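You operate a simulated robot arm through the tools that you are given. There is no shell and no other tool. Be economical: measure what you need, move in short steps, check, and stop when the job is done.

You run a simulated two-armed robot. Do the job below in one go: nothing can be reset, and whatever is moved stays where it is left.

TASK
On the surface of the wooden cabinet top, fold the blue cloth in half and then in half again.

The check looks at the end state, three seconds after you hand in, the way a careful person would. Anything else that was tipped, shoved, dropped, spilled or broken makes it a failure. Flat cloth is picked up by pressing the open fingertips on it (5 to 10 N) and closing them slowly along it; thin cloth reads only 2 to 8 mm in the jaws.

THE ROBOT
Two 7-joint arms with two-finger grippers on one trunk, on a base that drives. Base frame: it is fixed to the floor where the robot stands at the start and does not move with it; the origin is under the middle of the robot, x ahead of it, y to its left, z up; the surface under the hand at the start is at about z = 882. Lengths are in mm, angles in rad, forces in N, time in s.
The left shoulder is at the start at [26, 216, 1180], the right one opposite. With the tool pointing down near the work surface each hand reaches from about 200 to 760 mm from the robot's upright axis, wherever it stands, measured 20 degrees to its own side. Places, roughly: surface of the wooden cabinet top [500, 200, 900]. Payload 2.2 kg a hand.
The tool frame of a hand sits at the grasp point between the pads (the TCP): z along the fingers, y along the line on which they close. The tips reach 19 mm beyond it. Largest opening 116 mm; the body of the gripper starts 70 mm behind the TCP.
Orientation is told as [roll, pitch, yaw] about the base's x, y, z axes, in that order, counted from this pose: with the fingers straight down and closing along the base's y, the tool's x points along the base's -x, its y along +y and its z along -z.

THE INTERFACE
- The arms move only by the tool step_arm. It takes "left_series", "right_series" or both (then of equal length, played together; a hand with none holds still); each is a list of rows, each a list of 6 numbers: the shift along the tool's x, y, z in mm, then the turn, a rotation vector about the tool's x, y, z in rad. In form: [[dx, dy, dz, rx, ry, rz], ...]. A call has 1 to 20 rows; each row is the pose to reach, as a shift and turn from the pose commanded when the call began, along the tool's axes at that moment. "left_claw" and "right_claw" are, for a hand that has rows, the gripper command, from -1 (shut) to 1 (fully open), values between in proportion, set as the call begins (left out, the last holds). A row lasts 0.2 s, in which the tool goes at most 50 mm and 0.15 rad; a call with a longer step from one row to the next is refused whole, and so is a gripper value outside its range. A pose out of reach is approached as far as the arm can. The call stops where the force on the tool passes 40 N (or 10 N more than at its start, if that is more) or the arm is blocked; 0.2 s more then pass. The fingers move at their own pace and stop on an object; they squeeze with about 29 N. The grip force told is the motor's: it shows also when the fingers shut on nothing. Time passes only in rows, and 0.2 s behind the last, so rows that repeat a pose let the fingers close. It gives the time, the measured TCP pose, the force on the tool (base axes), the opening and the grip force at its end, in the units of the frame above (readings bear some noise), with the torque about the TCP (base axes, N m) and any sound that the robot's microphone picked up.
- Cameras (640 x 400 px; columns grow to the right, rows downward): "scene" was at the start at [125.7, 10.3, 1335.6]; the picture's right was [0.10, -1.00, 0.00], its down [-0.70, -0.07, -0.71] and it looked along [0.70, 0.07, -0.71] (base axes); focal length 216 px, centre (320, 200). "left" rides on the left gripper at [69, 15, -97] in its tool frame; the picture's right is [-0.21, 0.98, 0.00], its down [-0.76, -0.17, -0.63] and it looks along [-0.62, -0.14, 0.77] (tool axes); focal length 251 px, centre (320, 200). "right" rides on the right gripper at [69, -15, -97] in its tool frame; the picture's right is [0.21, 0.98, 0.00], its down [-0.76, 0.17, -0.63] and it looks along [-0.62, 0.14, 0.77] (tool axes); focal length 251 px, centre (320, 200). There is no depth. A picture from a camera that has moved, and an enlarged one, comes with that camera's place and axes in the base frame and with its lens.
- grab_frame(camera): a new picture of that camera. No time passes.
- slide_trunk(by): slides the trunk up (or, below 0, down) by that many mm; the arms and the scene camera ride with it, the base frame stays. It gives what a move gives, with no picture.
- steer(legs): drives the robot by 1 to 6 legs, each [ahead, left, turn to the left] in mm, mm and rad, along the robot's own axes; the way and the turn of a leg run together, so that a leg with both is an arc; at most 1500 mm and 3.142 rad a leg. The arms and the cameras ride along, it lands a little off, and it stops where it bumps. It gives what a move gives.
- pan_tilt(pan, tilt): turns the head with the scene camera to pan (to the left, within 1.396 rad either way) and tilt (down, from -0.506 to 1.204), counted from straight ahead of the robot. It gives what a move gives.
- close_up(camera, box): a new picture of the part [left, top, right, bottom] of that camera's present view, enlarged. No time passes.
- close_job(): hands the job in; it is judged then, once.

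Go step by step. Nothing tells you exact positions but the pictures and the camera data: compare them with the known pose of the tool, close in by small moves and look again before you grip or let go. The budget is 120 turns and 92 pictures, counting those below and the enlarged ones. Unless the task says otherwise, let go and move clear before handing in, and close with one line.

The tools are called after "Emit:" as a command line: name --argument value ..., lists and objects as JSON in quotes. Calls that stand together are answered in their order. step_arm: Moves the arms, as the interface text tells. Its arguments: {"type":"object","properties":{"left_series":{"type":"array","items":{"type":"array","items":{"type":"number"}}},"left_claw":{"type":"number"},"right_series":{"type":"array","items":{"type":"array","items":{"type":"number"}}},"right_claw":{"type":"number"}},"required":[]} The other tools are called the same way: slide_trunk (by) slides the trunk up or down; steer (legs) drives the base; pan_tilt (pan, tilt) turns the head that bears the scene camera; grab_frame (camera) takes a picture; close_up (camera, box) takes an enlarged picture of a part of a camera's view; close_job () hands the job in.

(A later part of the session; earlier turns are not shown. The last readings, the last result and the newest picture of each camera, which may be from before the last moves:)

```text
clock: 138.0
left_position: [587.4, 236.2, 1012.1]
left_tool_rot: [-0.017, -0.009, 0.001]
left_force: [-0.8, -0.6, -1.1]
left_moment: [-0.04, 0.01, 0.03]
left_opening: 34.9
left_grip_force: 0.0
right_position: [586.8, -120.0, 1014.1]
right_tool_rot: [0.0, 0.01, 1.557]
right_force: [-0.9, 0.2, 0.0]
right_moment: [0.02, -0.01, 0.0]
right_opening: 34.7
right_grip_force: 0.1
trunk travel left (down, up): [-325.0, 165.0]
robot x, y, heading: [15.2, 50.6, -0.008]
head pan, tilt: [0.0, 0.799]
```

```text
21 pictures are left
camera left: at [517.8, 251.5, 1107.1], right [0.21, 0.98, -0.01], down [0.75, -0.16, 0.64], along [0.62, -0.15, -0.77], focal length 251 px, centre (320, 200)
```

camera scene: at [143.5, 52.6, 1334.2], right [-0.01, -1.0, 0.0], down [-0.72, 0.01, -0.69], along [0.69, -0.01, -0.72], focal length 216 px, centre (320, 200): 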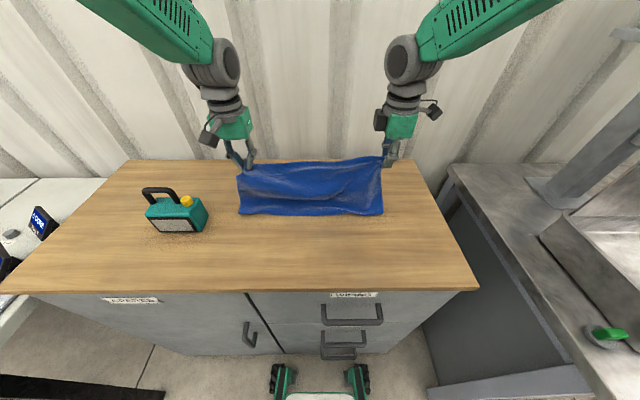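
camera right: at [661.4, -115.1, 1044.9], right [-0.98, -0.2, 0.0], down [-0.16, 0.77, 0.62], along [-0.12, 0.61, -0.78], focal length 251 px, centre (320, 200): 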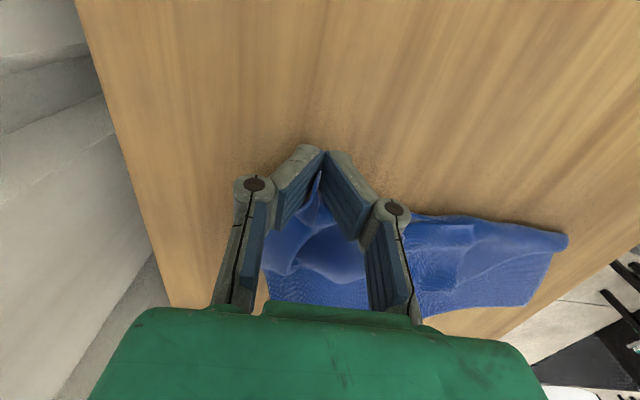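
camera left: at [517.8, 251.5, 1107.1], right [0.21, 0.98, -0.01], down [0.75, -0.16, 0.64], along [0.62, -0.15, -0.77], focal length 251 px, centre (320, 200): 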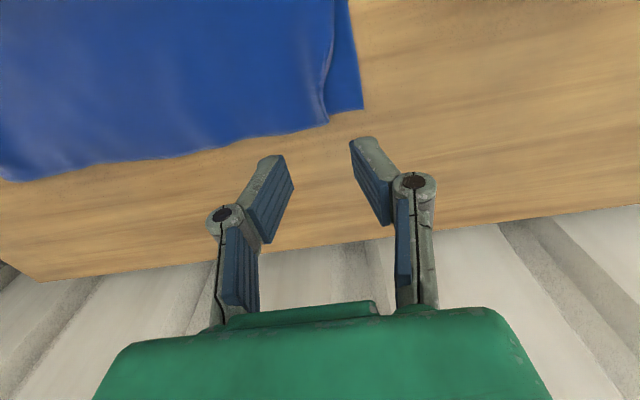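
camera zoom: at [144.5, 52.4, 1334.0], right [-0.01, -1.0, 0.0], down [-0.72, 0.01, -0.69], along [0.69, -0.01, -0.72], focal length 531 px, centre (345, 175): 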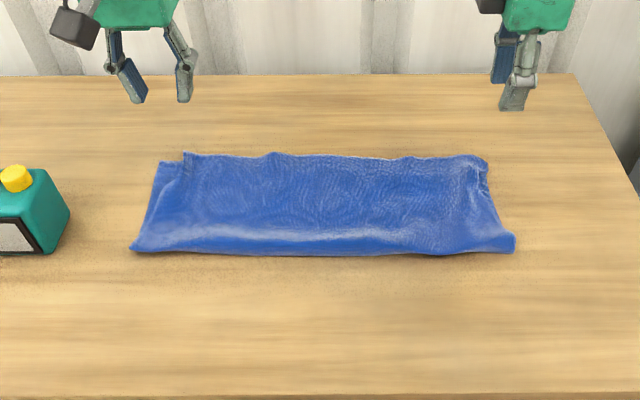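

The first fold is good: a strip with x 468–601 and y -126 to 267. For the second fold the right hand will take the right edge over to the left on its own. I clear the left hand away, square up the right hand, shift the base 80 mm left, and wait for it to settle.

Emit:
step_arm --left_series '[[0, 5, -10, 0, 0, 0], [5, 20, -25, 0, 0, 0], [15, 40, -40, 0, 0, 0], [25, 62, -55, 0, 0, 0], [38, 85, -68, 0, 0, 0], [50, 108, -80, 0, 0, 0], [62, 130, -90, 0, 0, 0], [75, 152, -98, 0, 0, 0], [88, 174, -98, 0, 0, 0], [98, 194, -98, 0, 0, 0], [107, 212, -98, 0, 0, 0], [107, 226, -98, 0, 0, 0], [107, 234, -98, 0, 0, 0]]' --right_series '[[0, 4, 0, 0, 0, 0.13], [0, 8, 0, 0, 0, 0.26], [0, 12, 0, 0, 0, 0.39], [0, 16, 0, 0, 0, 0.52], [0, 20, 0, 0, 0, 0.65], [0, 24, 0, 0, 0, 0.78], [0, 28, 0, 0, 0, 0.91], [0, 32, 0, 0, 0, 1.04], [0, 36, 0, 0, 0, 1.17], [0, 40, 0, 0, 0, 1.3], [0, 44, 0, 0, 0, 1.43], [0, 48, 0, 0, 0, 1.55], [0, 52, 0, 0, 0, 1.557]]' --right_claw -0.45

Emit:
steer --legs '[[0, 80, 0]]'

Emit:
step_arm --right_series '[[0, 0, 0, 0, 0, 0], [0, 0, 0, 0, 0, 0], [0, 0, 0, 0, 0, 0], [0, 0, 0, 0, 0, 0], [0, 0, 0, 0, 0, 0], [0, 0, 0, 0, 0, 0], [0, 0, 0, 0, 0, 0], [0, 0, 0, 0, 0, 0], [0, 0, 0, 0, 0, 0], [0, 0, 0, 0, 0, 0], [0, 0, 0, 0, 0, 0], [0, 0, 0, 0, 0, 0], [0, 0, 0, 0, 0, 0], [0, 0, 0, 0, 0, 0], [0, 0, 0, 0, 0, 0], [0, 0, 0, 0, 0, 0], [0, 0, 0, 0, 0, 0], [0, 0, 0, 0, 0, 0], [0, 0, 0, 0, 0, 0], [0, 0, 0, 0, 0, 0]]'

Emit:
step_arm --right_series '[[0, 0, 0, 0, 0, 0], [0, 0, 0, 0, 0, 0], [0, 0, 0, 0, 0, 0], [0, 0, 0, 0, 0, 0], [0, 0, 0, 0, 0, 0], [0, 0, 0, 0, 0, 0], [0, 0, 0, 0, 0, 0], [0, 0, 0, 0, 0, 0], [0, 0, 0, 0, 0, 0], [0, 0, 0, 0, 0, 0], [0, 0, 0, 0, 0, 0], [0, 0, 0, 0, 0, 0], [0, 0, 0, 0, 0, 0], [0, 0, 0, 0, 0, 0], [0, 0, 0, 0, 0, 0], [0, 0, 0, 0, 0, 0], [0, 0, 0, 0, 0, 0], [0, 0, 0, 0, 0, 0], [0, 0, 0, 0, 0, 0], [0, 0, 0, 0, 0, 0]]'

```text
clock: 140.8
left_position: [477.6, 472.8, 1106.7]
left_tool_rot: [-0.014, -0.009, 0.003]
left_force: [-0.2, -0.3, -0.2]
left_moment: [0.0, 0.03, 0.0]
left_opening: 34.7
left_grip_force: 0.1
right_position: [535.6, -117.5, 1015.2]
right_tool_rot: [-0.014, -0.003, -0.002]
right_force: [-0.4, -0.9, -0.4]
right_moment: [0.01, -0.02, 0.02]
right_opening: 31.7
right_grip_force: 0.0
trunk travel left (down, up): [-325.0, 165.0]
robot x, y, heading: [15.4, 48.9, -0.01]
head pan, tilt: [0.0, 0.799]
```

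```text
clock: 141.9
left_position: [474.5, 508.7, 1123.1]
left_tool_rot: [0.018, -0.012, 0.001]
left_force: [1.0, -1.8, 1.0]
left_moment: [0.1, 0.02, -0.03]
left_opening: 34.8
left_grip_force: 0.1
right_position: [534.0, -79.3, 1010.7]
right_tool_rot: [0.017, -0.007, -0.002]
right_force: [0.5, -1.8, 0.3]
right_moment: [0.14, -0.01, 0.02]
right_opening: 31.9
right_grip_force: 0.0
trunk travel left (down, up): [-325.0, 165.0]
robot x, y, heading: [23.5, 124.0, -0.009]
head pan, tilt: [0.0, 0.799]
```

```text
clock: 146.1
left_position: [475.3, 548.1, 1107.5]
left_tool_rot: [-0.012, -0.008, 0.001]
left_force: [-0.9, -0.2, -0.9]
left_moment: [-0.04, -0.06, 0.03]
left_opening: 34.8
left_grip_force: 0.0
right_position: [532.4, -41.7, 1015.2]
right_tool_rot: [-0.014, -0.004, -0.004]
right_force: [0.5, 0.6, -1.0]
right_moment: [-0.06, -0.02, -0.01]
right_opening: 32.1
right_grip_force: 0.1
trunk travel left (down, up): [-325.0, 165.0]
robot x, y, heading: [19.8, 126.8, -0.01]
head pan, tilt: [0.0, 0.799]
```

```text
clock: 150.5
left_position: [471.1, 572.3, 1105.3]
left_tool_rot: [-0.031, -0.014, 0.008]
left_force: [-0.4, 0.9, -0.6]
left_moment: [-0.07, -0.02, 0.02]
left_opening: 34.6
left_grip_force: 0.2
right_position: [530.8, -18.8, 1021.5]
right_tool_rot: [-0.03, -0.012, 0.007]
right_force: [0.2, 1.0, 0.1]
right_moment: [-0.06, -0.03, 0.0]
right_opening: 31.8
right_grip_force: 0.0
trunk travel left (down, up): [-325.0, 165.0]
robot x, y, heading: [21.2, 132.0, -0.004]
head pan, tilt: [0.0, 0.799]
stopped in row 20 (right hand): the arm was blocked; the commanded pose is now the measured one
```

Emit:
step_arm --right_series '[[0, -5, 0, -0.01, 0.005, 0], [0, -12, 4, -0.02, 0.01, 0], [0, -20, 8, -0.02, 0.01, 0], [0, -28, 12, -0.02, 0.01, 0], [0, -36, 16, -0.02, 0.01, 0], [0, -44, 20, -0.02, 0.01, 0], [0, -52, 24, -0.02, 0.01, 0], [0, -60, 28, -0.02, 0.01, 0], [0, -68, 32, -0.02, 0.01, 0], [0, -76, 36, -0.02, 0.01, 0], [0, -84, 40, -0.02, 0.01, 0], [0, -90, 40, -0.02, 0.01, 0], [0, -94, 40, -0.02, 0.01, 0], [0, -96, 40, -0.02, 0.01, 0], [0, -96, 40, -0.02, 0.01, 0], [0, -96, 40, -0.02, 0.01, 0], [0, -96, 40, -0.02, 0.01, 0], [0, -96, 40, -0.02, 0.01, 0]]'

Emit:
pan_tilt --pan 0.0 --tilt 0.75

Emit:
pan_tilt --pan 0.0 --tilt 0.8

Emit:
grab_frame --camera "right"

```text
clock: 154.5
left_position: [468.8, 520.7, 1121.3]
left_tool_rot: [0.008, -0.016, -0.001]
left_force: [-0.8, -0.3, -0.7]
left_moment: [0.01, 0.01, -0.04]
left_opening: 34.9
left_grip_force: 0.1
right_position: [528.2, -163.5, 975.6]
right_tool_rot: [0.027, -0.004, -0.003]
right_force: [-0.1, -0.9, 1.2]
right_moment: [-0.01, -0.02, -0.01]
right_opening: 32.0
right_grip_force: 0.0
trunk travel left (down, up): [-325.0, 165.0]
robot x, y, heading: [19.7, 124.9, -0.006]
head pan, tilt: [0.0, 0.799]
stopped in row 18 (right hand): the arm was blocked; the commanded pose is now the measured one
```

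```text
clock: 155.1
left_position: [468.5, 500.0, 1126.2]
left_tool_rot: [0.02, -0.02, -0.004]
left_force: [0.5, -0.9, 0.3]
left_moment: [0.09, 0.0, -0.03]
left_opening: 34.9
left_grip_force: 0.0
right_position: [528.2, -183.2, 972.6]
right_tool_rot: [0.039, -0.003, -0.007]
right_force: [-0.7, -1.3, 0.1]
right_moment: [0.11, 0.0, -0.02]
right_opening: 31.8
right_grip_force: 0.0
trunk travel left (down, up): [-325.0, 165.0]
robot x, y, heading: [22.3, 118.4, -0.007]
head pan, tilt: [0.0, 0.75]
```

```text
clock: 155.7
left_position: [469.0, 550.3, 1112.0]
left_tool_rot: [-0.017, -0.017, 0.002]
left_force: [-0.5, 0.3, 0.2]
left_moment: [-0.05, -0.03, 0.01]
left_opening: 34.9
left_grip_force: 0.0
right_position: [528.7, -136.0, 982.3]
right_tool_rot: [0.003, -0.004, 0.0]
right_force: [1.0, 0.7, 0.7]
right_moment: [-0.1, 0.0, -0.02]
right_opening: 31.7
right_grip_force: 0.1
trunk travel left (down, up): [-325.0, 165.0]
robot x, y, heading: [18.4, 128.0, -0.005]
head pan, tilt: [0.0, 0.799]
```

```text
20 pictures are left
camera right: at [460.3, -151.6, 1079.0], right [-0.22, 0.98, 0.0], down [0.75, 0.16, 0.64], along [0.62, 0.14, -0.77], focal length 251 px, centre (320, 200)
```

right: 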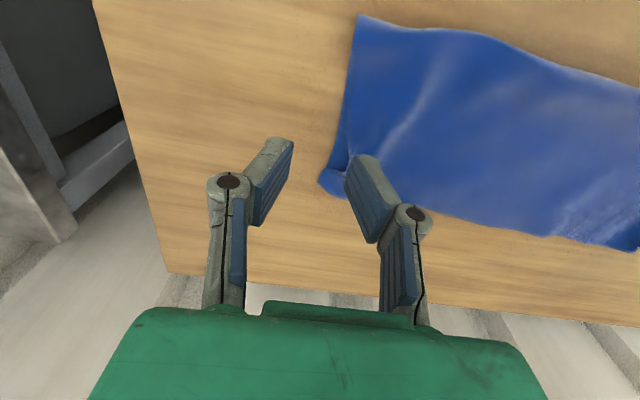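

Emit:
pan_tilt --pan 0.0 --tilt 0.78

Emit:
pan_tilt --pan 0.0 --tilt 0.8

Emit:
pan_tilt --pan 0.0 --tilt 0.78

Emit:
pan_tilt --pan 0.0 --tilt 0.8

Emit:
step_arm --left_series '[[0, 0, 0, 0, 0, 0], [0, 0, 0, 0, 0, 0], [0, 0, 0, 0, 0, 0], [0, 0, 0, 0, 0, 0], [0, 0, 0, 0, 0, 0], [0, 0, 0, 0, 0, 0], [0, 0, 0, 0, 0, 0], [0, 0, 0, 0, 0, 0], [0, 0, 0, 0, 0, 0], [0, 0, 0, 0, 0, 0], [0, 0, 0, 0, 0, 0], [0, 0, 0, 0, 0, 0], [0, 0, 0, 0, 0, 0], [0, 0, 0, 0, 0, 0], [0, 0, 0, 0, 0, 0], [0, 0, 0, 0, 0, 0], [0, 0, 0, 0, 0, 0], [0, 0, 0, 0, 0, 0], [0, 0, 0, 0, 0, 0], [0, 0, 0, 0, 0, 0]]'

Emit:
pan_tilt --pan 0.0 --tilt 0.78

Emit:
pan_tilt --pan 0.0 --tilt 0.8

```text
clock: 156.3
left_position: [470.5, 549.9, 1111.1]
left_tool_rot: [-0.016, -0.018, 0.005]
left_force: [-0.1, 1.9, -1.1]
left_moment: [-0.09, -0.04, -0.01]
left_opening: 34.5
left_grip_force: 0.1
right_position: [528.2, -137.1, 980.9]
right_tool_rot: [0.004, -0.004, 0.002]
right_force: [0.2, 0.4, -0.7]
right_moment: [-0.05, 0.0, -0.01]
right_opening: 32.0
right_grip_force: 0.0
trunk travel left (down, up): [-325.0, 165.0]
robot x, y, heading: [23.6, 127.8, -0.004]
head pan, tilt: [0.0, 0.78]
```

```text
clock: 156.9
left_position: [469.4, 496.6, 1128.1]
left_tool_rot: [0.026, -0.018, -0.005]
left_force: [0.1, -2.4, 0.0]
left_moment: [0.18, 0.03, -0.02]
left_opening: 35.0
left_grip_force: 0.1
right_position: [528.1, -185.5, 970.7]
right_tool_rot: [0.043, -0.001, -0.005]
right_force: [0.0, -0.6, -0.5]
right_moment: [0.14, -0.05, 0.0]
right_opening: 31.9
right_grip_force: 0.0
trunk travel left (down, up): [-325.0, 165.0]
robot x, y, heading: [19.8, 113.3, -0.007]
head pan, tilt: [0.0, 0.799]
```

```text
clock: 157.6
left_position: [468.5, 533.4, 1116.1]
left_tool_rot: [0.0, -0.017, 0.0]
left_force: [0.8, 0.7, -0.9]
left_moment: [-0.04, -0.04, -0.04]
left_opening: 34.7
left_grip_force: 0.1
right_position: [528.7, -152.8, 978.6]
right_tool_rot: [0.016, -0.003, -0.001]
right_force: [0.0, 0.2, 0.1]
right_moment: [0.01, 0.02, 0.02]
right_opening: 32.1
right_grip_force: 0.1
trunk travel left (down, up): [-325.0, 165.0]
robot x, y, heading: [19.6, 120.5, -0.01]
head pan, tilt: [0.0, 0.78]
```

```text
clock: 158.2
left_position: [467.8, 563.2, 1107.3]
left_tool_rot: [-0.026, -0.018, 0.007]
left_force: [-0.1, 1.2, 0.0]
left_moment: [-0.13, -0.05, 0.02]
left_opening: 34.9
left_grip_force: 0.0
right_position: [529.6, -123.4, 985.3]
right_tool_rot: [-0.007, -0.005, 0.005]
right_force: [-0.2, 1.5, -0.4]
right_moment: [-0.12, 0.01, 0.0]
right_opening: 31.9
right_grip_force: 0.0
trunk travel left (down, up): [-325.0, 165.0]
robot x, y, heading: [20.7, 129.4, -0.004]
head pan, tilt: [0.0, 0.799]
```

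```text
clock: 162.4
left_position: [469.6, 526.3, 1118.4]
left_tool_rot: [0.001, -0.018, -0.001]
left_force: [1.1, -0.3, 0.0]
left_moment: [0.01, 0.02, -0.02]
left_opening: 35.1
left_grip_force: 0.1
right_position: [528.0, -158.6, 976.3]
right_tool_rot: [0.021, -0.004, -0.001]
right_force: [0.6, -0.3, -0.3]
right_moment: [0.04, 0.0, -0.03]
right_opening: 31.7
right_grip_force: 0.0
trunk travel left (down, up): [-325.0, 165.0]
robot x, y, heading: [19.8, 123.2, -0.005]
head pan, tilt: [0.0, 0.799]
```

```text
clock: 163.0
left_position: [470.4, 490.2, 1130.0]
left_tool_rot: [0.03, -0.019, -0.004]
left_force: [0.2, -1.5, 0.8]
left_moment: [0.11, 0.06, -0.01]
left_opening: 34.8
left_grip_force: 0.1
right_position: [528.2, -191.2, 971.7]
right_tool_rot: [0.048, 0.0, -0.011]
right_force: [0.2, -1.7, -0.6]
right_moment: [0.14, -0.03, -0.03]
right_opening: 31.9
right_grip_force: 0.0
trunk travel left (down, up): [-325.0, 165.0]
robot x, y, heading: [19.0, 113.9, -0.008]
head pan, tilt: [0.0, 0.78]
```

```text
clock: 163.6
left_position: [468.8, 560.9, 1107.4]
left_tool_rot: [-0.025, -0.016, 0.003]
left_force: [0.0, -0.2, -0.9]
left_moment: [-0.04, -0.02, 0.03]
left_opening: 34.9
left_grip_force: 0.1
right_position: [528.5, -128.5, 985.3]
right_tool_rot: [-0.004, -0.002, 0.0]
right_force: [0.5, 1.1, -0.1]
right_moment: [-0.09, 0.0, 0.02]
right_opening: 31.9
right_grip_force: 0.0
trunk travel left (down, up): [-325.0, 165.0]
robot x, y, heading: [16.1, 132.9, -0.007]
head pan, tilt: [0.0, 0.799]
```

The sway isn't dying down with the left arm held out wide, so I bring that arm in.

Emit:
step_arm --left_series '[[2, -7, 0, 0, 0, 0], [4, -14, 0, 0, 0, 0], [6, -21, 0, 0, 0, 0], [8, -28, 0, 0, 0, 0], [10, -35, 0, 0, 0, 0], [12, -42, 0, 0, 0, 0], [14, -49, 0, 0, 0, 0], [16, -56, 0, 0, 0, 0], [18, -63, 0, 0, 0, 0], [20, -70, 0, 0, 0, 0], [22, -77, 0, 0, 0, 0], [24, -84, 0, 0, 0, 0], [26, -91, 0, 0, 0, 0], [28, -98, 0, 0, 0, 0], [30, -105, 0, 0, 0, 0], [32, -112, 0, 0, 0, 0], [34, -119, 0, 0, 0, 0], [36, -126, 0, 0, 0, 0], [38, -133, 0, 0, 0, 0], [40, -140, 0, 0, 0, 0]]'

Emit:
pan_tilt --pan 0.0 --tilt 0.78

Emit:
pan_tilt --pan 0.0 --tilt 0.8

Emit:
pan_tilt --pan 0.0 --tilt 0.78

Emit:
pan_tilt --pan 0.0 --tilt 0.8

```text
clock: 168.0
left_position: [425.0, 439.6, 1107.5]
left_tool_rot: [-0.04, -0.017, 0.009]
left_force: [-0.8, 1.9, -0.2]
left_moment: [-0.12, -0.01, -0.01]
left_opening: 34.7
left_grip_force: 0.0
right_position: [526.6, -107.6, 990.0]
right_tool_rot: [-0.02, -0.007, 0.007]
right_force: [1.1, 1.5, 0.5]
right_moment: [-0.12, 0.01, 0.01]
right_opening: 32.2
right_grip_force: 0.1
trunk travel left (down, up): [-325.0, 165.0]
robot x, y, heading: [23.7, 133.4, -0.011]
head pan, tilt: [0.0, 0.799]
stopped in row 20 (left hand): the arm was blocked; the commanded pose is now the measured one
```

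```text
clock: 168.6
left_position: [425.8, 427.6, 1111.9]
left_tool_rot: [-0.028, -0.018, 0.008]
left_force: [-0.3, 0.1, 0.1]
left_moment: [-0.03, 0.03, -0.01]
left_opening: 35.0
left_grip_force: 0.1
right_position: [526.8, -119.7, 985.9]
right_tool_rot: [-0.006, -0.005, 0.005]
right_force: [0.3, 0.6, -0.3]
right_moment: [-0.07, 0.03, -0.03]
right_opening: 31.7
right_grip_force: 0.1
trunk travel left (down, up): [-325.0, 165.0]
robot x, y, heading: [24.0, 135.6, -0.003]
head pan, tilt: [0.0, 0.78]
```

```text
clock: 169.2
left_position: [426.7, 372.6, 1122.0]
left_tool_rot: [0.014, -0.021, -0.002]
left_force: [-0.1, -1.0, -0.1]
left_moment: [0.06, 0.02, 0.01]
left_opening: 35.0
left_grip_force: 0.1
right_position: [526.0, -169.3, 975.9]
right_tool_rot: [0.034, -0.007, -0.002]
right_force: [0.8, -0.7, 0.6]
right_moment: [0.08, -0.01, 0.04]
right_opening: 31.8
right_grip_force: 0.1
trunk travel left (down, up): [-325.0, 165.0]
robot x, y, heading: [17.6, 124.1, -0.001]
head pan, tilt: [0.0, 0.799]
```

```text
clock: 169.8
left_position: [425.4, 422.8, 1110.8]
left_tool_rot: [-0.023, -0.019, 0.008]
left_force: [-0.2, 0.4, 0.1]
left_moment: [-0.04, 0.01, 0.01]
left_opening: 34.7
left_grip_force: 0.0
right_position: [525.7, -123.0, 985.2]
right_tool_rot: [-0.003, -0.007, 0.006]
right_force: [-0.1, 0.4, 0.0]
right_moment: [-0.03, 0.0, 0.0]
right_opening: 32.0
right_grip_force: 0.1
trunk travel left (down, up): [-325.0, 165.0]
robot x, y, heading: [17.0, 133.9, -0.003]
head pan, tilt: [0.0, 0.78]
```

```text
clock: 170.4
left_position: [425.7, 445.5, 1107.0]
left_tool_rot: [-0.043, -0.016, 0.009]
left_force: [-0.1, 1.7, -0.1]
left_moment: [-0.09, -0.03, 0.02]
left_opening: 34.9
left_grip_force: 0.1
right_position: [527.3, -99.7, 990.4]
right_tool_rot: [-0.023, -0.008, 0.008]
right_force: [0.6, 2.0, 0.6]
right_moment: [-0.14, 0.02, 0.01]
right_opening: 32.1
right_grip_force: 0.1
trunk travel left (down, up): [-325.0, 165.0]
robot x, y, heading: [19.4, 136.7, -0.004]
head pan, tilt: [0.0, 0.799]
```

Emit:
steer --legs '[[0, -15, 0]]'

Emit:
slide_trunk --by -40

Emit:
pan_tilt --pan 0.0 --tilt 0.78

Emit:
pan_tilt --pan 0.0 --tilt 0.8

Emit:
pan_tilt --pan 0.0 --tilt 0.78

Emit:
pan_tilt --pan 0.0 --tilt 0.8

```text
clock: 171.2
left_position: [422.2, 400.7, 1114.2]
left_tool_rot: [-0.02, -0.019, 0.005]
left_force: [-0.4, 0.2, -0.3]
left_moment: [0.05, -0.01, 0.0]
left_opening: 34.8
left_grip_force: 0.0
right_position: [523.8, -145.2, 984.5]
right_tool_rot: [0.003, -0.011, 0.003]
right_force: [-0.8, -0.7, 1.0]
right_moment: [0.08, -0.08, -0.02]
right_opening: 31.9
right_grip_force: 0.0
trunk travel left (down, up): [-325.0, 165.0]
robot x, y, heading: [18.7, 118.2, -0.005]
head pan, tilt: [0.0, 0.799]
```

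```text
clock: 172.0
left_position: [419.5, 406.9, 1070.8]
left_tool_rot: [-0.028, -0.018, 0.009]
left_force: [0.1, -1.0, 0.1]
left_moment: [-0.02, 0.0, -0.03]
left_opening: 34.8
left_grip_force: 0.0
right_position: [522.4, -140.7, 946.7]
right_tool_rot: [-0.005, -0.007, 0.007]
right_force: [-1.4, 0.2, -0.7]
right_moment: [0.02, -0.09, 0.0]
right_opening: 31.6
right_grip_force: 0.1
trunk travel left (down, up): [-285.0, 205.0]
robot x, y, heading: [22.0, 112.9, -0.002]
head pan, tilt: [0.0, 0.799]
```

```text
clock: 172.6
left_position: [419.2, 383.9, 1079.5]
left_tool_rot: [-0.01, -0.025, 0.001]
left_force: [0.2, -0.4, 0.5]
left_moment: [0.09, 0.01, 0.0]
left_opening: 35.0
left_grip_force: 0.0
right_position: [519.9, -161.3, 946.4]
right_tool_rot: [0.01, -0.013, 0.001]
right_force: [-0.2, -2.0, 0.2]
right_moment: [0.13, -0.01, -0.04]
right_opening: 31.7
right_grip_force: 0.0
trunk travel left (down, up): [-285.0, 205.0]
robot x, y, heading: [19.3, 106.7, -0.004]
head pan, tilt: [0.0, 0.78]
```

```text
clock: 173.2
left_position: [423.0, 461.8, 1058.0]
left_tool_rot: [-0.072, -0.016, 0.007]
left_force: [0.2, 1.0, 0.5]
left_moment: [-0.09, 0.03, 0.02]
left_opening: 35.0
left_grip_force: 0.1
right_position: [522.9, -89.4, 958.4]
right_tool_rot: [-0.051, -0.008, 0.007]
right_force: [0.1, 1.2, 1.2]
right_moment: [-0.19, 0.08, 0.01]
right_opening: 31.7
right_grip_force: 0.1
trunk travel left (down, up): [-285.0, 205.0]
robot x, y, heading: [19.7, 125.4, -0.014]
head pan, tilt: [0.0, 0.799]
```

```text
clock: 173.8
left_position: [419.7, 431.1, 1067.0]
left_tool_rot: [-0.043, -0.021, 0.009]
left_force: [-0.3, 1.1, 1.6]
left_moment: [0.02, -0.01, 0.02]
left_opening: 34.8
left_grip_force: 0.2
right_position: [521.2, -118.1, 952.7]
right_tool_rot: [-0.025, -0.013, 0.004]
right_force: [-0.1, -0.7, -0.1]
right_moment: [0.01, 0.01, 0.0]
right_opening: 32.0
right_grip_force: 0.0
trunk travel left (down, up): [-285.0, 205.0]
robot x, y, heading: [22.0, 118.6, -0.007]
head pan, tilt: [0.0, 0.78]
```

```text
clock: 174.5
left_position: [420.1, 376.3, 1079.4]
left_tool_rot: [-0.002, -0.023, 0.003]
left_force: [0.7, -1.8, 0.6]
left_moment: [0.12, 0.07, -0.01]
left_opening: 34.8
left_grip_force: 0.0
right_position: [521.7, -170.8, 943.4]
right_tool_rot: [0.018, -0.011, -0.005]
right_force: [0.2, -1.9, 0.4]
right_moment: [0.21, -0.01, -0.05]
right_opening: 32.2
right_grip_force: 0.0
trunk travel left (down, up): [-285.0, 205.0]
robot x, y, heading: [22.0, 108.6, -0.007]
head pan, tilt: [0.0, 0.799]
```

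The base keeps hunting sideways. I'll brace the closed left hand on bare wood in front of the lamp, with clearance, to damp it.

Emit:
step_arm --left_series '[[10, -8, 12, 0, 0, 0], [18, -12, 24, 0, 0, 0], [22, -16, 36, -0.01, 0, 0], [22, -20, 48, -0.02, 0.01, 0], [22, -20, 60, -0.02, 0.02, 0], [22, -20, 72, -0.02, 0.02, 0], [22, -20, 84, -0.02, 0.02, 0], [22, -20, 96, -0.02, 0.02, 0], [22, -20, 108, -0.02, 0.02, 0], [22, -20, 120, -0.02, 0.02, 0], [22, -20, 130, -0.02, 0.02, 0], [22, -20, 138, -0.02, 0.02, 0], [22, -20, 144, -0.02, 0.02, 0], [22, -20, 150, -0.02, 0.02, 0]]' --left_claw -1

Emit:
grab_frame --camera "scene"

```text
clock: 177.7
left_position: [398.7, 421.7, 916.4]
left_tool_rot: [-0.038, -0.002, 0.014]
left_force: [-0.4, 0.5, 0.4]
left_moment: [0.0, 0.0, 0.0]
left_opening: 0.0
left_grip_force: 29.2
right_position: [520.5, -99.5, 957.3]
right_tool_rot: [-0.036, -0.019, 0.011]
right_force: [-0.2, 0.2, -0.1]
right_moment: [-0.02, 0.0, -0.01]
right_opening: 31.8
right_grip_force: 0.1
trunk travel left (down, up): [-285.0, 205.0]
robot x, y, heading: [21.0, 128.7, -0.007]
head pan, tilt: [0.0, 0.799]
stopped in row 14 (left hand): the arm was blocked; the commanded pose is now the measured one
```

```text
19 pictures are left
camera scene: at [145.2, 157.1, 1293.9], right [0.0, -1.0, 0.02], down [-0.72, -0.01, -0.69], along [0.69, -0.02, -0.72], focal length 216 px, centre (320, 200)
```

scene: 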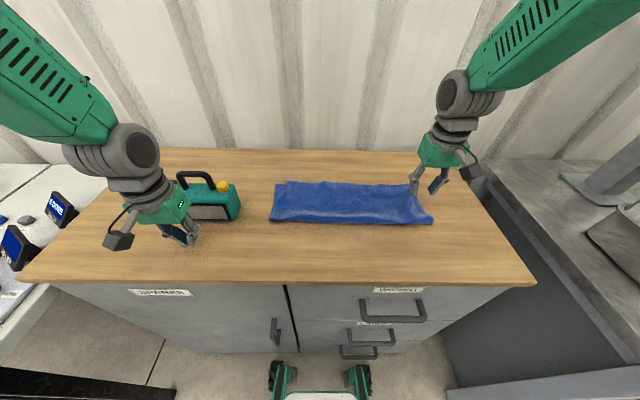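

Emit:
step_arm --left_series '[[0, 0, 6, 0, 0, 0], [0, 0, 12, 0, 0, 0], [0, 0, 17, 0, 0, 0], [0, 0, 20, 0, 0, 0], [0, 0, 22, 0, 0, 0], [0, 0, 22, 0, 0, 0], [0, 0, 22, 0, 0, 0], [0, 0, 22, 0, 0, 0]]'

Emit:
pan_tilt --pan 0.0 --tilt 0.78

Emit:
pan_tilt --pan 0.0 --tilt 0.8

Emit:
pan_tilt --pan 0.0 --tilt 0.78

Emit:
pan_tilt --pan 0.0 --tilt 0.8

```text
clock: 178.4
left_position: [394.4, 436.2, 901.7]
left_tool_rot: [-0.056, -0.009, 0.019]
left_force: [-1.6, 10.8, 20.3]
left_moment: [0.7, -0.02, -0.1]
left_opening: 0.0
left_grip_force: 28.3
right_position: [517.0, -79.6, 962.3]
right_tool_rot: [-0.049, -0.021, 0.018]
right_force: [0.9, 0.5, 0.6]
right_moment: [-0.06, 0.02, 0.01]
right_opening: 32.0
right_grip_force: 0.1
trunk travel left (down, up): [-285.0, 205.0]
robot x, y, heading: [19.9, 134.3, -0.0]
head pan, tilt: [0.0, 0.799]
stopped in row 3 (left hand): the force on the tool passed its limit at 59 N (the readings are from after the stop); the commanded pose is now the measured one
```

```text
clock: 179.1
left_position: [396.4, 431.3, 901.7]
left_tool_rot: [-0.048, -0.005, 0.015]
left_force: [0.4, 1.0, 0.2]
left_moment: [-0.04, -0.03, 0.0]
left_opening: 0.0
left_grip_force: 28.3
right_position: [518.4, -85.1, 960.1]
right_tool_rot: [-0.044, -0.022, 0.017]
right_force: [-0.2, 0.4, -0.2]
right_moment: [-0.08, -0.03, -0.01]
right_opening: 31.8
right_grip_force: 0.0
trunk travel left (down, up): [-285.0, 205.0]
robot x, y, heading: [25.1, 133.9, -0.005]
head pan, tilt: [0.0, 0.78]
```

```text
clock: 179.7
left_position: [397.0, 407.2, 907.7]
left_tool_rot: [-0.029, -0.005, 0.013]
left_force: [-0.2, -1.1, -0.2]
left_moment: [0.12, -0.02, 0.03]
left_opening: 0.0
left_grip_force: 29.1
right_position: [519.0, -108.5, 956.1]
right_tool_rot: [-0.023, -0.022, 0.014]
right_force: [-0.2, -1.5, -0.3]
right_moment: [0.11, 0.02, -0.01]
right_opening: 31.9
right_grip_force: 0.0
trunk travel left (down, up): [-285.0, 205.0]
robot x, y, heading: [21.6, 128.8, -0.003]
head pan, tilt: [0.0, 0.799]
```

```text
clock: 180.3
left_position: [396.4, 418.8, 903.3]
left_tool_rot: [-0.041, -0.004, 0.013]
left_force: [0.0, 0.3, 0.6]
left_moment: [0.0, -0.01, 0.01]
left_opening: 0.2
left_grip_force: 28.8
right_position: [518.0, -97.6, 957.4]
right_tool_rot: [-0.034, -0.019, 0.014]
right_force: [-0.1, 0.1, 0.1]
right_moment: [0.04, -0.01, 0.03]
right_opening: 31.6
right_grip_force: 0.1
trunk travel left (down, up): [-285.0, 205.0]
robot x, y, heading: [19.9, 131.4, -0.002]
head pan, tilt: [0.0, 0.78]
```

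```text
clock: 180.9
left_position: [397.1, 433.0, 901.2]
left_tool_rot: [-0.055, -0.005, 0.015]
left_force: [-0.8, -2.7, 4.9]
left_moment: [-0.03, 0.09, 0.05]
left_opening: 0.1
left_grip_force: 28.6
right_position: [519.4, -81.1, 960.8]
right_tool_rot: [-0.045, -0.021, 0.016]
right_force: [0.7, 0.3, -0.4]
right_moment: [-0.06, -0.01, 0.01]
right_opening: 31.6
right_grip_force: 0.0
trunk travel left (down, up): [-285.0, 205.0]
robot x, y, heading: [22.2, 136.9, -0.005]
head pan, tilt: [0.0, 0.799]
```

Emit:
step_arm --left_series '[[0, 0, 3, 0, 0, 0], [0, 0, 6, 0, 0, 0], [0, 0, 6, 0, 0, 0], [0, 0, 6, 0, 0, 0], [0, 0, 6, 0, 0, 0], [0, 0, 6, 0, 0, 0], [0, 0, 6, 0, 0, 0], [0, 0, 6, 0, 0, 0], [0, 0, 6, 0, 0, 0]]'

Emit:
pan_tilt --pan 0.0 --tilt 0.78

Emit:
pan_tilt --pan 0.0 --tilt 0.8

Emit:
pan_tilt --pan 0.0 --tilt 0.78

```text
clock: 182.2
left_position: [396.8, 422.6, 900.6]
left_tool_rot: [-0.037, -0.012, 0.015]
left_force: [-0.4, -4.4, 15.6]
left_moment: [0.0, 0.14, 0.03]
left_opening: 0.0
left_grip_force: 28.4
right_position: [517.7, -95.4, 959.3]
right_tool_rot: [-0.032, -0.024, 0.017]
right_force: [0.8, -0.3, 0.3]
right_moment: [0.02, -0.04, 0.03]
right_opening: 31.8
right_grip_force: 0.0
trunk travel left (down, up): [-285.0, 205.0]
robot x, y, heading: [23.6, 133.5, -0.003]
head pan, tilt: [0.0, 0.799]
stopped in row 6 (left hand): the force on the tool passed its limit at 41 N (the readings are from after the stop); the commanded pose is now the measured one
```

```text
clock: 182.8
left_position: [397.5, 422.1, 900.1]
left_tool_rot: [-0.037, -0.013, 0.017]
left_force: [2.5, -2.7, 18.6]
left_moment: [0.05, 0.1, 0.02]
left_opening: 0.1
left_grip_force: 28.7
right_position: [517.4, -94.8, 958.7]
right_tool_rot: [-0.033, -0.024, 0.015]
right_force: [-0.1, 0.6, 1.0]
right_moment: [0.0, 0.01, -0.02]
right_opening: 31.7
right_grip_force: 0.1
trunk travel left (down, up): [-285.0, 205.0]
robot x, y, heading: [22.0, 134.2, -0.004]
head pan, tilt: [0.0, 0.78]
```

```text
clock: 183.4
left_position: [396.5, 422.5, 901.1]
left_tool_rot: [-0.035, -0.012, 0.018]
left_force: [4.5, -1.7, 19.9]
left_moment: [0.08, 0.1, -0.04]
left_opening: 0.0
left_grip_force: 28.3
right_position: [517.5, -95.8, 959.5]
right_tool_rot: [-0.033, -0.023, 0.014]
right_force: [-0.1, -0.2, 0.0]
right_moment: [-0.01, 0.02, -0.01]
right_opening: 31.9
right_grip_force: 0.2
trunk travel left (down, up): [-285.0, 205.0]
robot x, y, heading: [23.5, 134.4, -0.003]
head pan, tilt: [0.0, 0.799]
```

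```text
clock: 184.0
left_position: [397.1, 422.2, 900.9]
left_tool_rot: [-0.036, -0.012, 0.017]
left_force: [5.2, -2.7, 22.7]
left_moment: [0.1, 0.05, -0.04]
left_opening: 0.0
left_grip_force: 28.4
right_position: [517.2, -96.0, 960.0]
right_tool_rot: [-0.033, -0.023, 0.015]
right_force: [-0.9, -0.5, -0.1]
right_moment: [-0.03, 0.06, -0.02]
right_opening: 31.9
right_grip_force: 0.0
trunk travel left (down, up): [-285.0, 205.0]
robot x, y, heading: [23.6, 132.0, -0.005]
head pan, tilt: [0.0, 0.78]
```

Bracing works; the robot is now rock-steady. The right hand goes to the middle of the strip's right edge.

Emit:
step_arm --right_series '[[-5, -8, 5, -0.015, 0.01, 0.01], [-10, -16, 12, -0.033, 0.023, 0.015], [-15, -22, 20, -0.033, 0.023, 0.015], [-18, -26, 28, -0.033, 0.023, 0.015], [-18, -26, 36, -0.033, 0.023, 0.015], [-18, -26, 42, -0.033, 0.023, 0.015], [-18, -26, 42, -0.033, 0.023, 0.015], [-18, -26, 42, -0.033, 0.023, 0.015]]'

Emit:
grab_frame --camera "right"

```text
clock: 185.8
left_position: [395.8, 421.5, 899.8]
left_tool_rot: [-0.037, -0.01, 0.017]
left_force: [5.5, 0.6, 26.5]
left_moment: [0.18, 0.08, -0.03]
left_opening: 0.0
left_grip_force: 28.4
right_position: [535.7, -123.0, 918.5]
right_tool_rot: [0.0, 0.0, -0.002]
right_force: [0.4, -0.2, 0.6]
right_moment: [-0.02, 0.03, 0.03]
right_opening: 31.8
right_grip_force: 0.1
trunk travel left (down, up): [-285.0, 205.0]
robot x, y, heading: [22.8, 131.3, -0.006]
head pan, tilt: [0.0, 0.78]
```

```text
18 pictures are left
camera right: at [467.8, -137.9, 1015.6], right [-0.21, 0.98, 0.0], down [0.76, 0.17, 0.63], along [0.62, 0.14, -0.77], focal length 251 px, centre (320, 200)
```

right: 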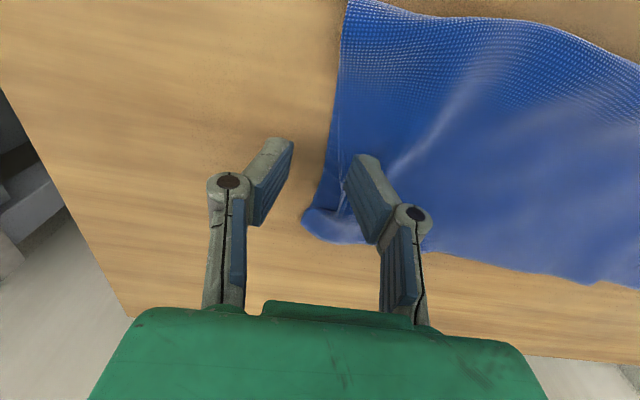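

Emit:
step_arm --right_series '[[0, 3, 5, 0, 0, 0], [0, 6, 10, 0, 0, 0], [0, 6, 14, 0, 0, 0], [0, 6, 17, 0, 0, 0], [0, 6, 19, 0, 0, 0], [0, 6, 20, 0, 0, 0]]'

```text
clock: 187.2
left_position: [394.3, 423.1, 900.1]
left_tool_rot: [-0.037, -0.012, 0.017]
left_force: [6.6, -1.8, 18.8]
left_moment: [0.05, -0.01, -0.05]
left_opening: 0.0
left_grip_force: 28.6
right_position: [537.0, -117.2, 899.4]
right_tool_rot: [-0.003, -0.003, 0.001]
right_force: [0.9, -4.3, 20.7]
right_moment: [-0.26, 0.0, 0.04]
right_opening: 46.2
right_grip_force: 3.8
trunk travel left (down, up): [-285.0, 205.0]
robot x, y, heading: [19.5, 132.2, -0.004]
head pan, tilt: [0.0, 0.78]
```

Emit:
step_arm --right_series '[[0, 0, -2, 0, 0, 0], [0, 0, -2, 0, 0, 0]]' --right_claw -0.5

Emit:
step_arm --right_series '[[0, 0, 0, 0, 0, 0]]' --right_claw -0.65

Emit:
step_arm --right_series '[[0, 0, 0, 0, 0, 0]]' --right_claw -0.8

Emit:
step_arm --right_series '[[0, 0, 0, 0, 0, 0], [0, 0, -2, 0, 0, 0], [0, 0, -4, 0, 0, 0]]' --right_claw -1

Emit:
close_up --camera "right" --box '[200, 60, 500, 270]'

```text
clock: 187.8
left_position: [396.1, 423.5, 900.0]
left_tool_rot: [-0.035, -0.01, 0.017]
left_force: [4.4, 2.2, 18.5]
left_moment: [0.14, -0.01, -0.03]
left_opening: 0.0
left_grip_force: 28.9
right_position: [536.6, -117.7, 901.6]
right_tool_rot: [-0.001, -0.002, 0.001]
right_force: [3.7, -8.1, 19.7]
right_moment: [-0.46, -0.06, 0.09]
right_opening: 39.8
right_grip_force: 3.6
trunk travel left (down, up): [-285.0, 205.0]
robot x, y, heading: [22.1, 129.7, -0.001]
head pan, tilt: [0.0, 0.78]
```

```text
clock: 188.2
left_position: [394.3, 421.7, 901.2]
left_tool_rot: [-0.036, -0.013, 0.017]
left_force: [5.7, 1.7, 11.5]
left_moment: [0.14, 0.02, -0.03]
left_opening: 0.0
left_grip_force: 28.6
right_position: [537.2, -116.7, 901.5]
right_tool_rot: [-0.002, -0.003, -0.002]
right_force: [1.5, -11.9, 27.9]
right_moment: [-0.71, 0.0, 0.01]
right_opening: 30.8
right_grip_force: 4.8
trunk travel left (down, up): [-285.0, 205.0]
robot x, y, heading: [18.3, 130.5, -0.004]
head pan, tilt: [0.0, 0.78]
```

```text
clock: 188.6
left_position: [395.3, 422.4, 900.3]
left_tool_rot: [-0.038, -0.01, 0.017]
left_force: [3.5, -4.4, 16.2]
left_moment: [0.0, 0.05, 0.02]
left_opening: 0.1
left_grip_force: 28.1
right_position: [535.6, -114.4, 901.0]
right_tool_rot: [0.002, -0.001, 0.0]
right_force: [3.3, -5.3, 19.4]
right_moment: [-0.25, -0.04, 0.03]
right_opening: 15.2
right_grip_force: 0.1
trunk travel left (down, up): [-285.0, 205.0]
robot x, y, heading: [20.7, 132.1, -0.003]
head pan, tilt: [0.0, 0.78]
```

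```text
clock: 189.4
left_position: [394.6, 422.8, 901.1]
left_tool_rot: [-0.039, -0.013, 0.017]
left_force: [-1.7, -6.2, 19.2]
left_moment: [0.0, 0.14, 0.03]
left_opening: 0.1
left_grip_force: 28.5
right_position: [535.5, -115.7, 904.0]
right_tool_rot: [0.0, 0.002, 0.0]
right_force: [-0.6, 3.7, 13.2]
right_moment: [0.15, 0.11, -0.03]
right_opening: 7.3
right_grip_force: 28.6
trunk travel left (down, up): [-285.0, 205.0]
robot x, y, heading: [20.1, 128.6, -0.004]
head pan, tilt: [0.0, 0.78]
```

```text
1.90 times, centred on (350, 165) of right
camera zoom: at [466.4, -130.4, 1001.7], right [-0.22, 0.98, 0.0], down [0.76, 0.17, 0.63], along [0.62, 0.14, -0.77], focal length 479 px, centre (263, 267)
```

zoom: 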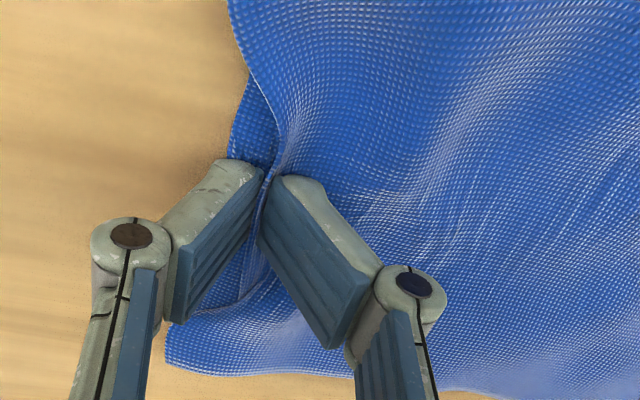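

The top layer is held. I lift slightly to see whether the lower layer came too.

Emit:
step_arm --right_series '[[0, 1, -6, 0, 0, 0], [0, 2, -12, 0, 0, 0], [0, 4, -20, 0, 0, 0], [0, 6, -28, 0, 0, 0], [0, 8, -36, 0, 0, 0], [0, 8, -36, 0, 0, 0]]'

Emit:
grab_frame --camera "right"

Emit:
close_up --camera "scene" --box '[340, 150, 500, 260]'

```text
clock: 190.8
left_position: [395.2, 422.2, 902.1]
left_tool_rot: [-0.036, -0.011, 0.017]
left_force: [-7.4, -0.4, 22.5]
left_moment: [0.12, 0.26, 0.06]
left_opening: 0.1
left_grip_force: 28.9
right_position: [536.0, -109.0, 941.4]
right_tool_rot: [0.002, -0.002, 0.0]
right_force: [-0.5, -0.9, 0.4]
right_moment: [0.04, 0.0, 0.0]
right_opening: 5.6
right_grip_force: 29.2
trunk travel left (down, up): [-285.0, 205.0]
robot x, y, heading: [22.1, 131.9, -0.003]
head pan, tilt: [0.0, 0.78]
```

```text
16 pictures are left
camera right: at [466.8, -123.2, 1038.2], right [-0.21, 0.98, 0.0], down [0.76, 0.17, 0.63], along [0.62, 0.14, -0.77], focal length 251 px, centre (320, 200)
```

right: 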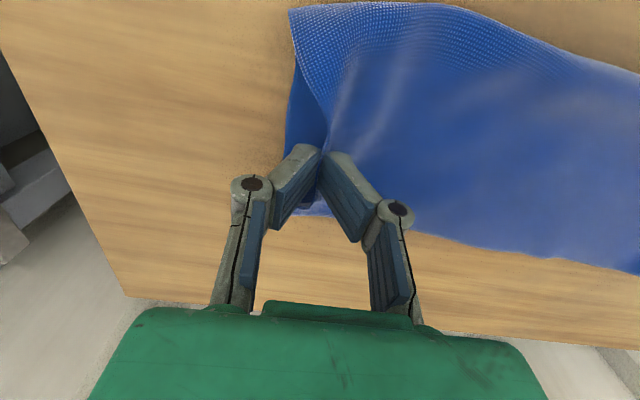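

```text
3.64 times, centred on (420, 205) of scene
camera zoom: at [143.0, 132.0, 1296.3], right [0.0, -1.0, 0.0], down [-0.7, 0.0, -0.71], along [0.71, 0.0, -0.7], focal length 784 px, centre (-44, 182)
```

zoom: 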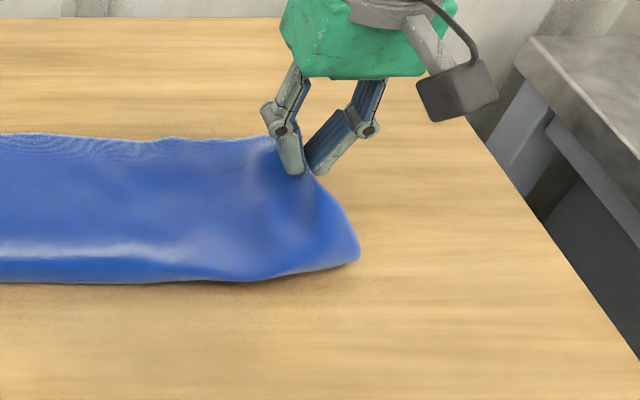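

Only the top layer seems to be held. I'll put it back, open, then re-grip tilted so the outer finger scrapes the wood and scoops both edges.

Emit:
step_arm --right_series '[[0, -2, 8, 0, 0, 0], [0, -4, 16, 0, 0, 0], [0, -6, 24, 0, 0, 0], [0, -8, 30, 0, 0, 0], [0, -9, 34, 0, 0, 0]]'

Emit:
step_arm --right_series '[[0, 0, 0, 0, 0, 0], [0, 0, 0, 0, 0, 0], [0, 0, -10, 0, 0, 0], [0, -5, -25, -0.06, 0, 0], [0, -10, -30, -0.12, 0, 0], [0, -10, -30, -0.12, 0, 0]]' --right_claw -0.1

Emit:
grab_frame --camera "right"

```text
clock: 192.0
left_position: [394.5, 423.2, 900.7]
left_tool_rot: [-0.04, -0.011, 0.018]
left_force: [-4.2, -1.2, 20.8]
left_moment: [0.1, 0.23, 0.04]
left_opening: 0.0
left_grip_force: 28.7
right_position: [535.9, -117.5, 907.3]
right_tool_rot: [0.0, -0.003, -0.001]
right_force: [0.9, 0.4, 4.4]
right_moment: [0.07, -0.03, -0.02]
right_opening: 4.9
right_grip_force: 29.2
trunk travel left (down, up): [-285.0, 205.0]
robot x, y, heading: [21.1, 133.9, -0.001]
head pan, tilt: [0.0, 0.78]
```

```text
clock: 193.4
left_position: [395.7, 422.7, 901.1]
left_tool_rot: [-0.037, -0.013, 0.018]
left_force: [-2.5, 2.0, 21.9]
left_moment: [0.19, 0.24, -0.01]
left_opening: 0.0
left_grip_force: 28.4
right_position: [535.8, -128.1, 937.6]
right_tool_rot: [0.121, -0.002, 0.001]
right_force: [-0.3, 0.1, -0.1]
right_moment: [-0.01, -0.01, 0.01]
right_opening: 52.2
right_grip_force: 0.0
trunk travel left (down, up): [-285.0, 205.0]
robot x, y, heading: [20.2, 131.0, -0.001]
head pan, tilt: [0.0, 0.78]
```

```text
14 pictures are left
camera right: at [466.7, -153.8, 1031.7], right [-0.21, 0.97, 0.12], down [0.76, 0.09, 0.65], along [0.62, 0.23, -0.75], focal length 251 px, centre (320, 200)
```

right: 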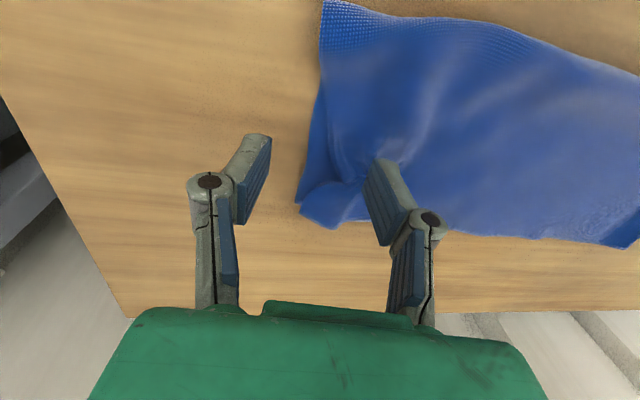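

Emit:
step_arm --right_series '[[0, 4, 6, 0, 0, 0], [0, 8, 12, 0, 0, 0], [0, 11, 18, 0, 0, 0], [0, 11, 24, 0, 0, 0], [0, 11, 29, 0, 0, 0], [0, 11, 32, 0, 0, 0], [0, 11, 34, 0, 0, 0]]'

Emit:
step_arm --right_series '[[0, 0, 0, 0, 0, 0]]' --right_claw -0.35

Emit:
step_arm --right_series '[[0, 0, 0, 0, 0, 0]]' --right_claw -0.55

Emit:
step_arm --right_series '[[0, 0, 0, 0, 0, 0]]' --right_claw -0.75

Emit:
step_arm --right_series '[[0, 0, 0, 0, 0, 0], [0, 0, -1, 0, 0, 0], [0, 0, -2, 0, 0, 0]]' --right_claw -1

Emit:
close_up --camera "right" --box '[200, 60, 500, 270]'

```text
clock: 195.0
left_position: [395.5, 423.2, 901.5]
left_tool_rot: [-0.04, -0.011, 0.018]
left_force: [0.5, -0.2, 20.4]
left_moment: [0.11, 0.16, 0.0]
left_opening: 0.0
left_grip_force: 28.6
right_position: [535.7, -111.4, 905.3]
right_tool_rot: [0.119, -0.004, 0.0]
right_force: [-1.7, -1.8, 9.0]
right_moment: [-0.28, 0.08, -0.06]
right_opening: 53.5
right_grip_force: 0.5
trunk travel left (down, up): [-285.0, 205.0]
robot x, y, heading: [20.4, 132.6, -0.004]
head pan, tilt: [0.0, 0.78]
```

```text
clock: 195.4
left_position: [396.4, 422.0, 899.8]
left_tool_rot: [-0.038, -0.013, 0.019]
left_force: [0.7, 0.0, 23.2]
left_moment: [0.15, 0.13, -0.01]
left_opening: 0.1
left_grip_force: 28.8
right_position: [536.1, -111.9, 904.7]
right_tool_rot: [0.12, 0.001, -0.001]
right_force: [1.5, 1.4, 2.3]
right_moment: [-0.06, -0.01, 0.02]
right_opening: 37.7
right_grip_force: 0.0
trunk travel left (down, up): [-285.0, 205.0]
robot x, y, heading: [21.8, 129.8, -0.003]
head pan, tilt: [0.0, 0.78]
```

```text
clock: 195.8
left_position: [395.5, 422.4, 900.9]
left_tool_rot: [-0.036, -0.014, 0.018]
left_force: [0.2, -0.2, 23.5]
left_moment: [0.12, 0.15, 0.0]
left_opening: 0.3
left_grip_force: 29.0
right_position: [535.1, -111.9, 903.9]
right_tool_rot: [0.118, 0.0, -0.001]
right_force: [-0.8, 0.1, 0.9]
right_moment: [-0.03, 0.02, -0.02]
right_opening: 25.2
right_grip_force: 0.0
trunk travel left (down, up): [-285.0, 205.0]
robot x, y, heading: [24.9, 130.4, -0.003]
head pan, tilt: [0.0, 0.78]
```

```text
clock: 196.2
left_position: [394.9, 422.5, 901.5]
left_tool_rot: [-0.036, -0.01, 0.018]
left_force: [0.2, -0.1, 23.8]
left_moment: [0.17, 0.16, -0.02]
left_opening: 0.0
left_grip_force: 28.5
right_position: [535.5, -112.5, 904.3]
right_tool_rot: [0.119, 0.001, 0.0]
right_force: [-0.5, 0.1, 0.1]
right_moment: [-0.03, -0.02, 0.01]
right_opening: 14.4
right_grip_force: 0.0
trunk travel left (down, up): [-285.0, 205.0]
robot x, y, heading: [20.2, 133.0, -0.004]
head pan, tilt: [0.0, 0.78]
```

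```text
clock: 197.0
left_position: [395.7, 422.6, 900.9]
left_tool_rot: [-0.037, -0.011, 0.018]
left_force: [0.2, 0.1, 25.6]
left_moment: [0.18, 0.15, 0.01]
left_opening: 0.0
left_grip_force: 27.9
right_position: [537.0, -112.7, 906.5]
right_tool_rot: [0.118, 0.0, -0.001]
right_force: [0.3, 0.4, 0.5]
right_moment: [0.04, -0.01, -0.02]
right_opening: 4.5
right_grip_force: 28.7
trunk travel left (down, up): [-285.0, 205.0]
robot x, y, heading: [20.6, 137.2, 0.002]
head pan, tilt: [0.0, 0.78]
```

```text
1.90 times, centred on (350, 165) of right
camera zoom: at [467.5, -139.2, 1000.6], right [-0.21, 0.97, 0.12], down [0.76, 0.09, 0.65], along [0.62, 0.23, -0.75], focal length 479 px, centre (263, 267)
```

zoom: 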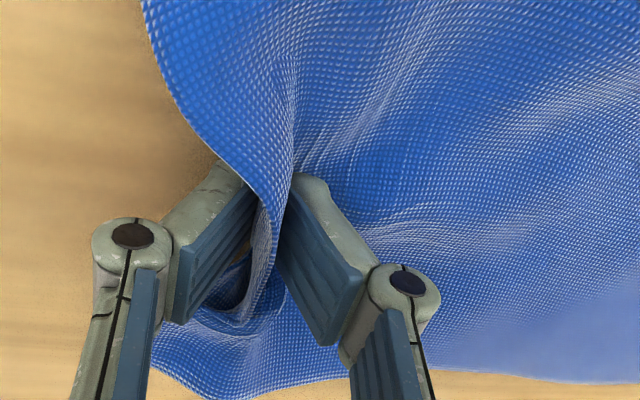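

Emit:
step_arm --right_series '[[0, 1, -6, 0, 0, 0], [0, 2, -14, 0, 0, 0], [0, 4, -24, 0, 0, 0], [0, 6, -34, 0, 0, 0], [0, 8, -46, 0.06, 0, 0], [0, 10, -56, 0.12, 0, 0], [0, 10, -56, 0.12, 0, 0]]'

Emit:
grab_frame --camera "right"

```text
clock: 198.6
left_position: [394.9, 422.1, 900.6]
left_tool_rot: [-0.036, -0.01, 0.018]
left_force: [0.2, -0.3, 25.4]
left_moment: [0.19, 0.13, 0.03]
left_opening: 0.0
left_grip_force: 28.5
right_position: [535.7, -109.7, 963.5]
right_tool_rot: [-0.002, 0.001, 0.0]
right_force: [0.6, 0.2, -0.4]
right_moment: [0.0, -0.02, 0.0]
right_opening: 4.2
right_grip_force: 28.9
trunk travel left (down, up): [-285.0, 205.0]
robot x, y, heading: [24.3, 134.7, -0.008]
head pan, tilt: [0.0, 0.78]
```

```text
12 pictures are left
camera right: at [467.4, -125.0, 1060.3], right [-0.21, 0.98, 0.0], down [0.76, 0.17, 0.63], along [0.62, 0.13, -0.77], focal length 251 px, centre (320, 200)
```

right: 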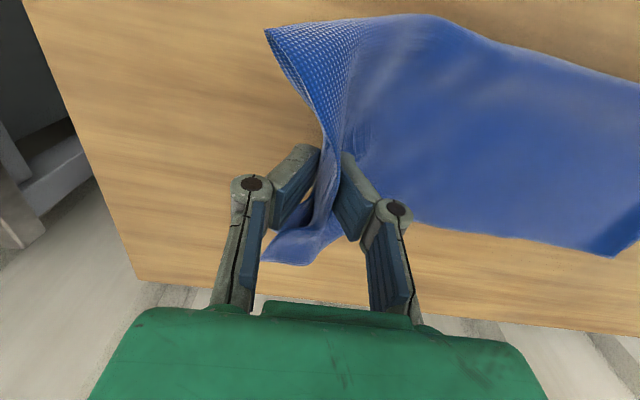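

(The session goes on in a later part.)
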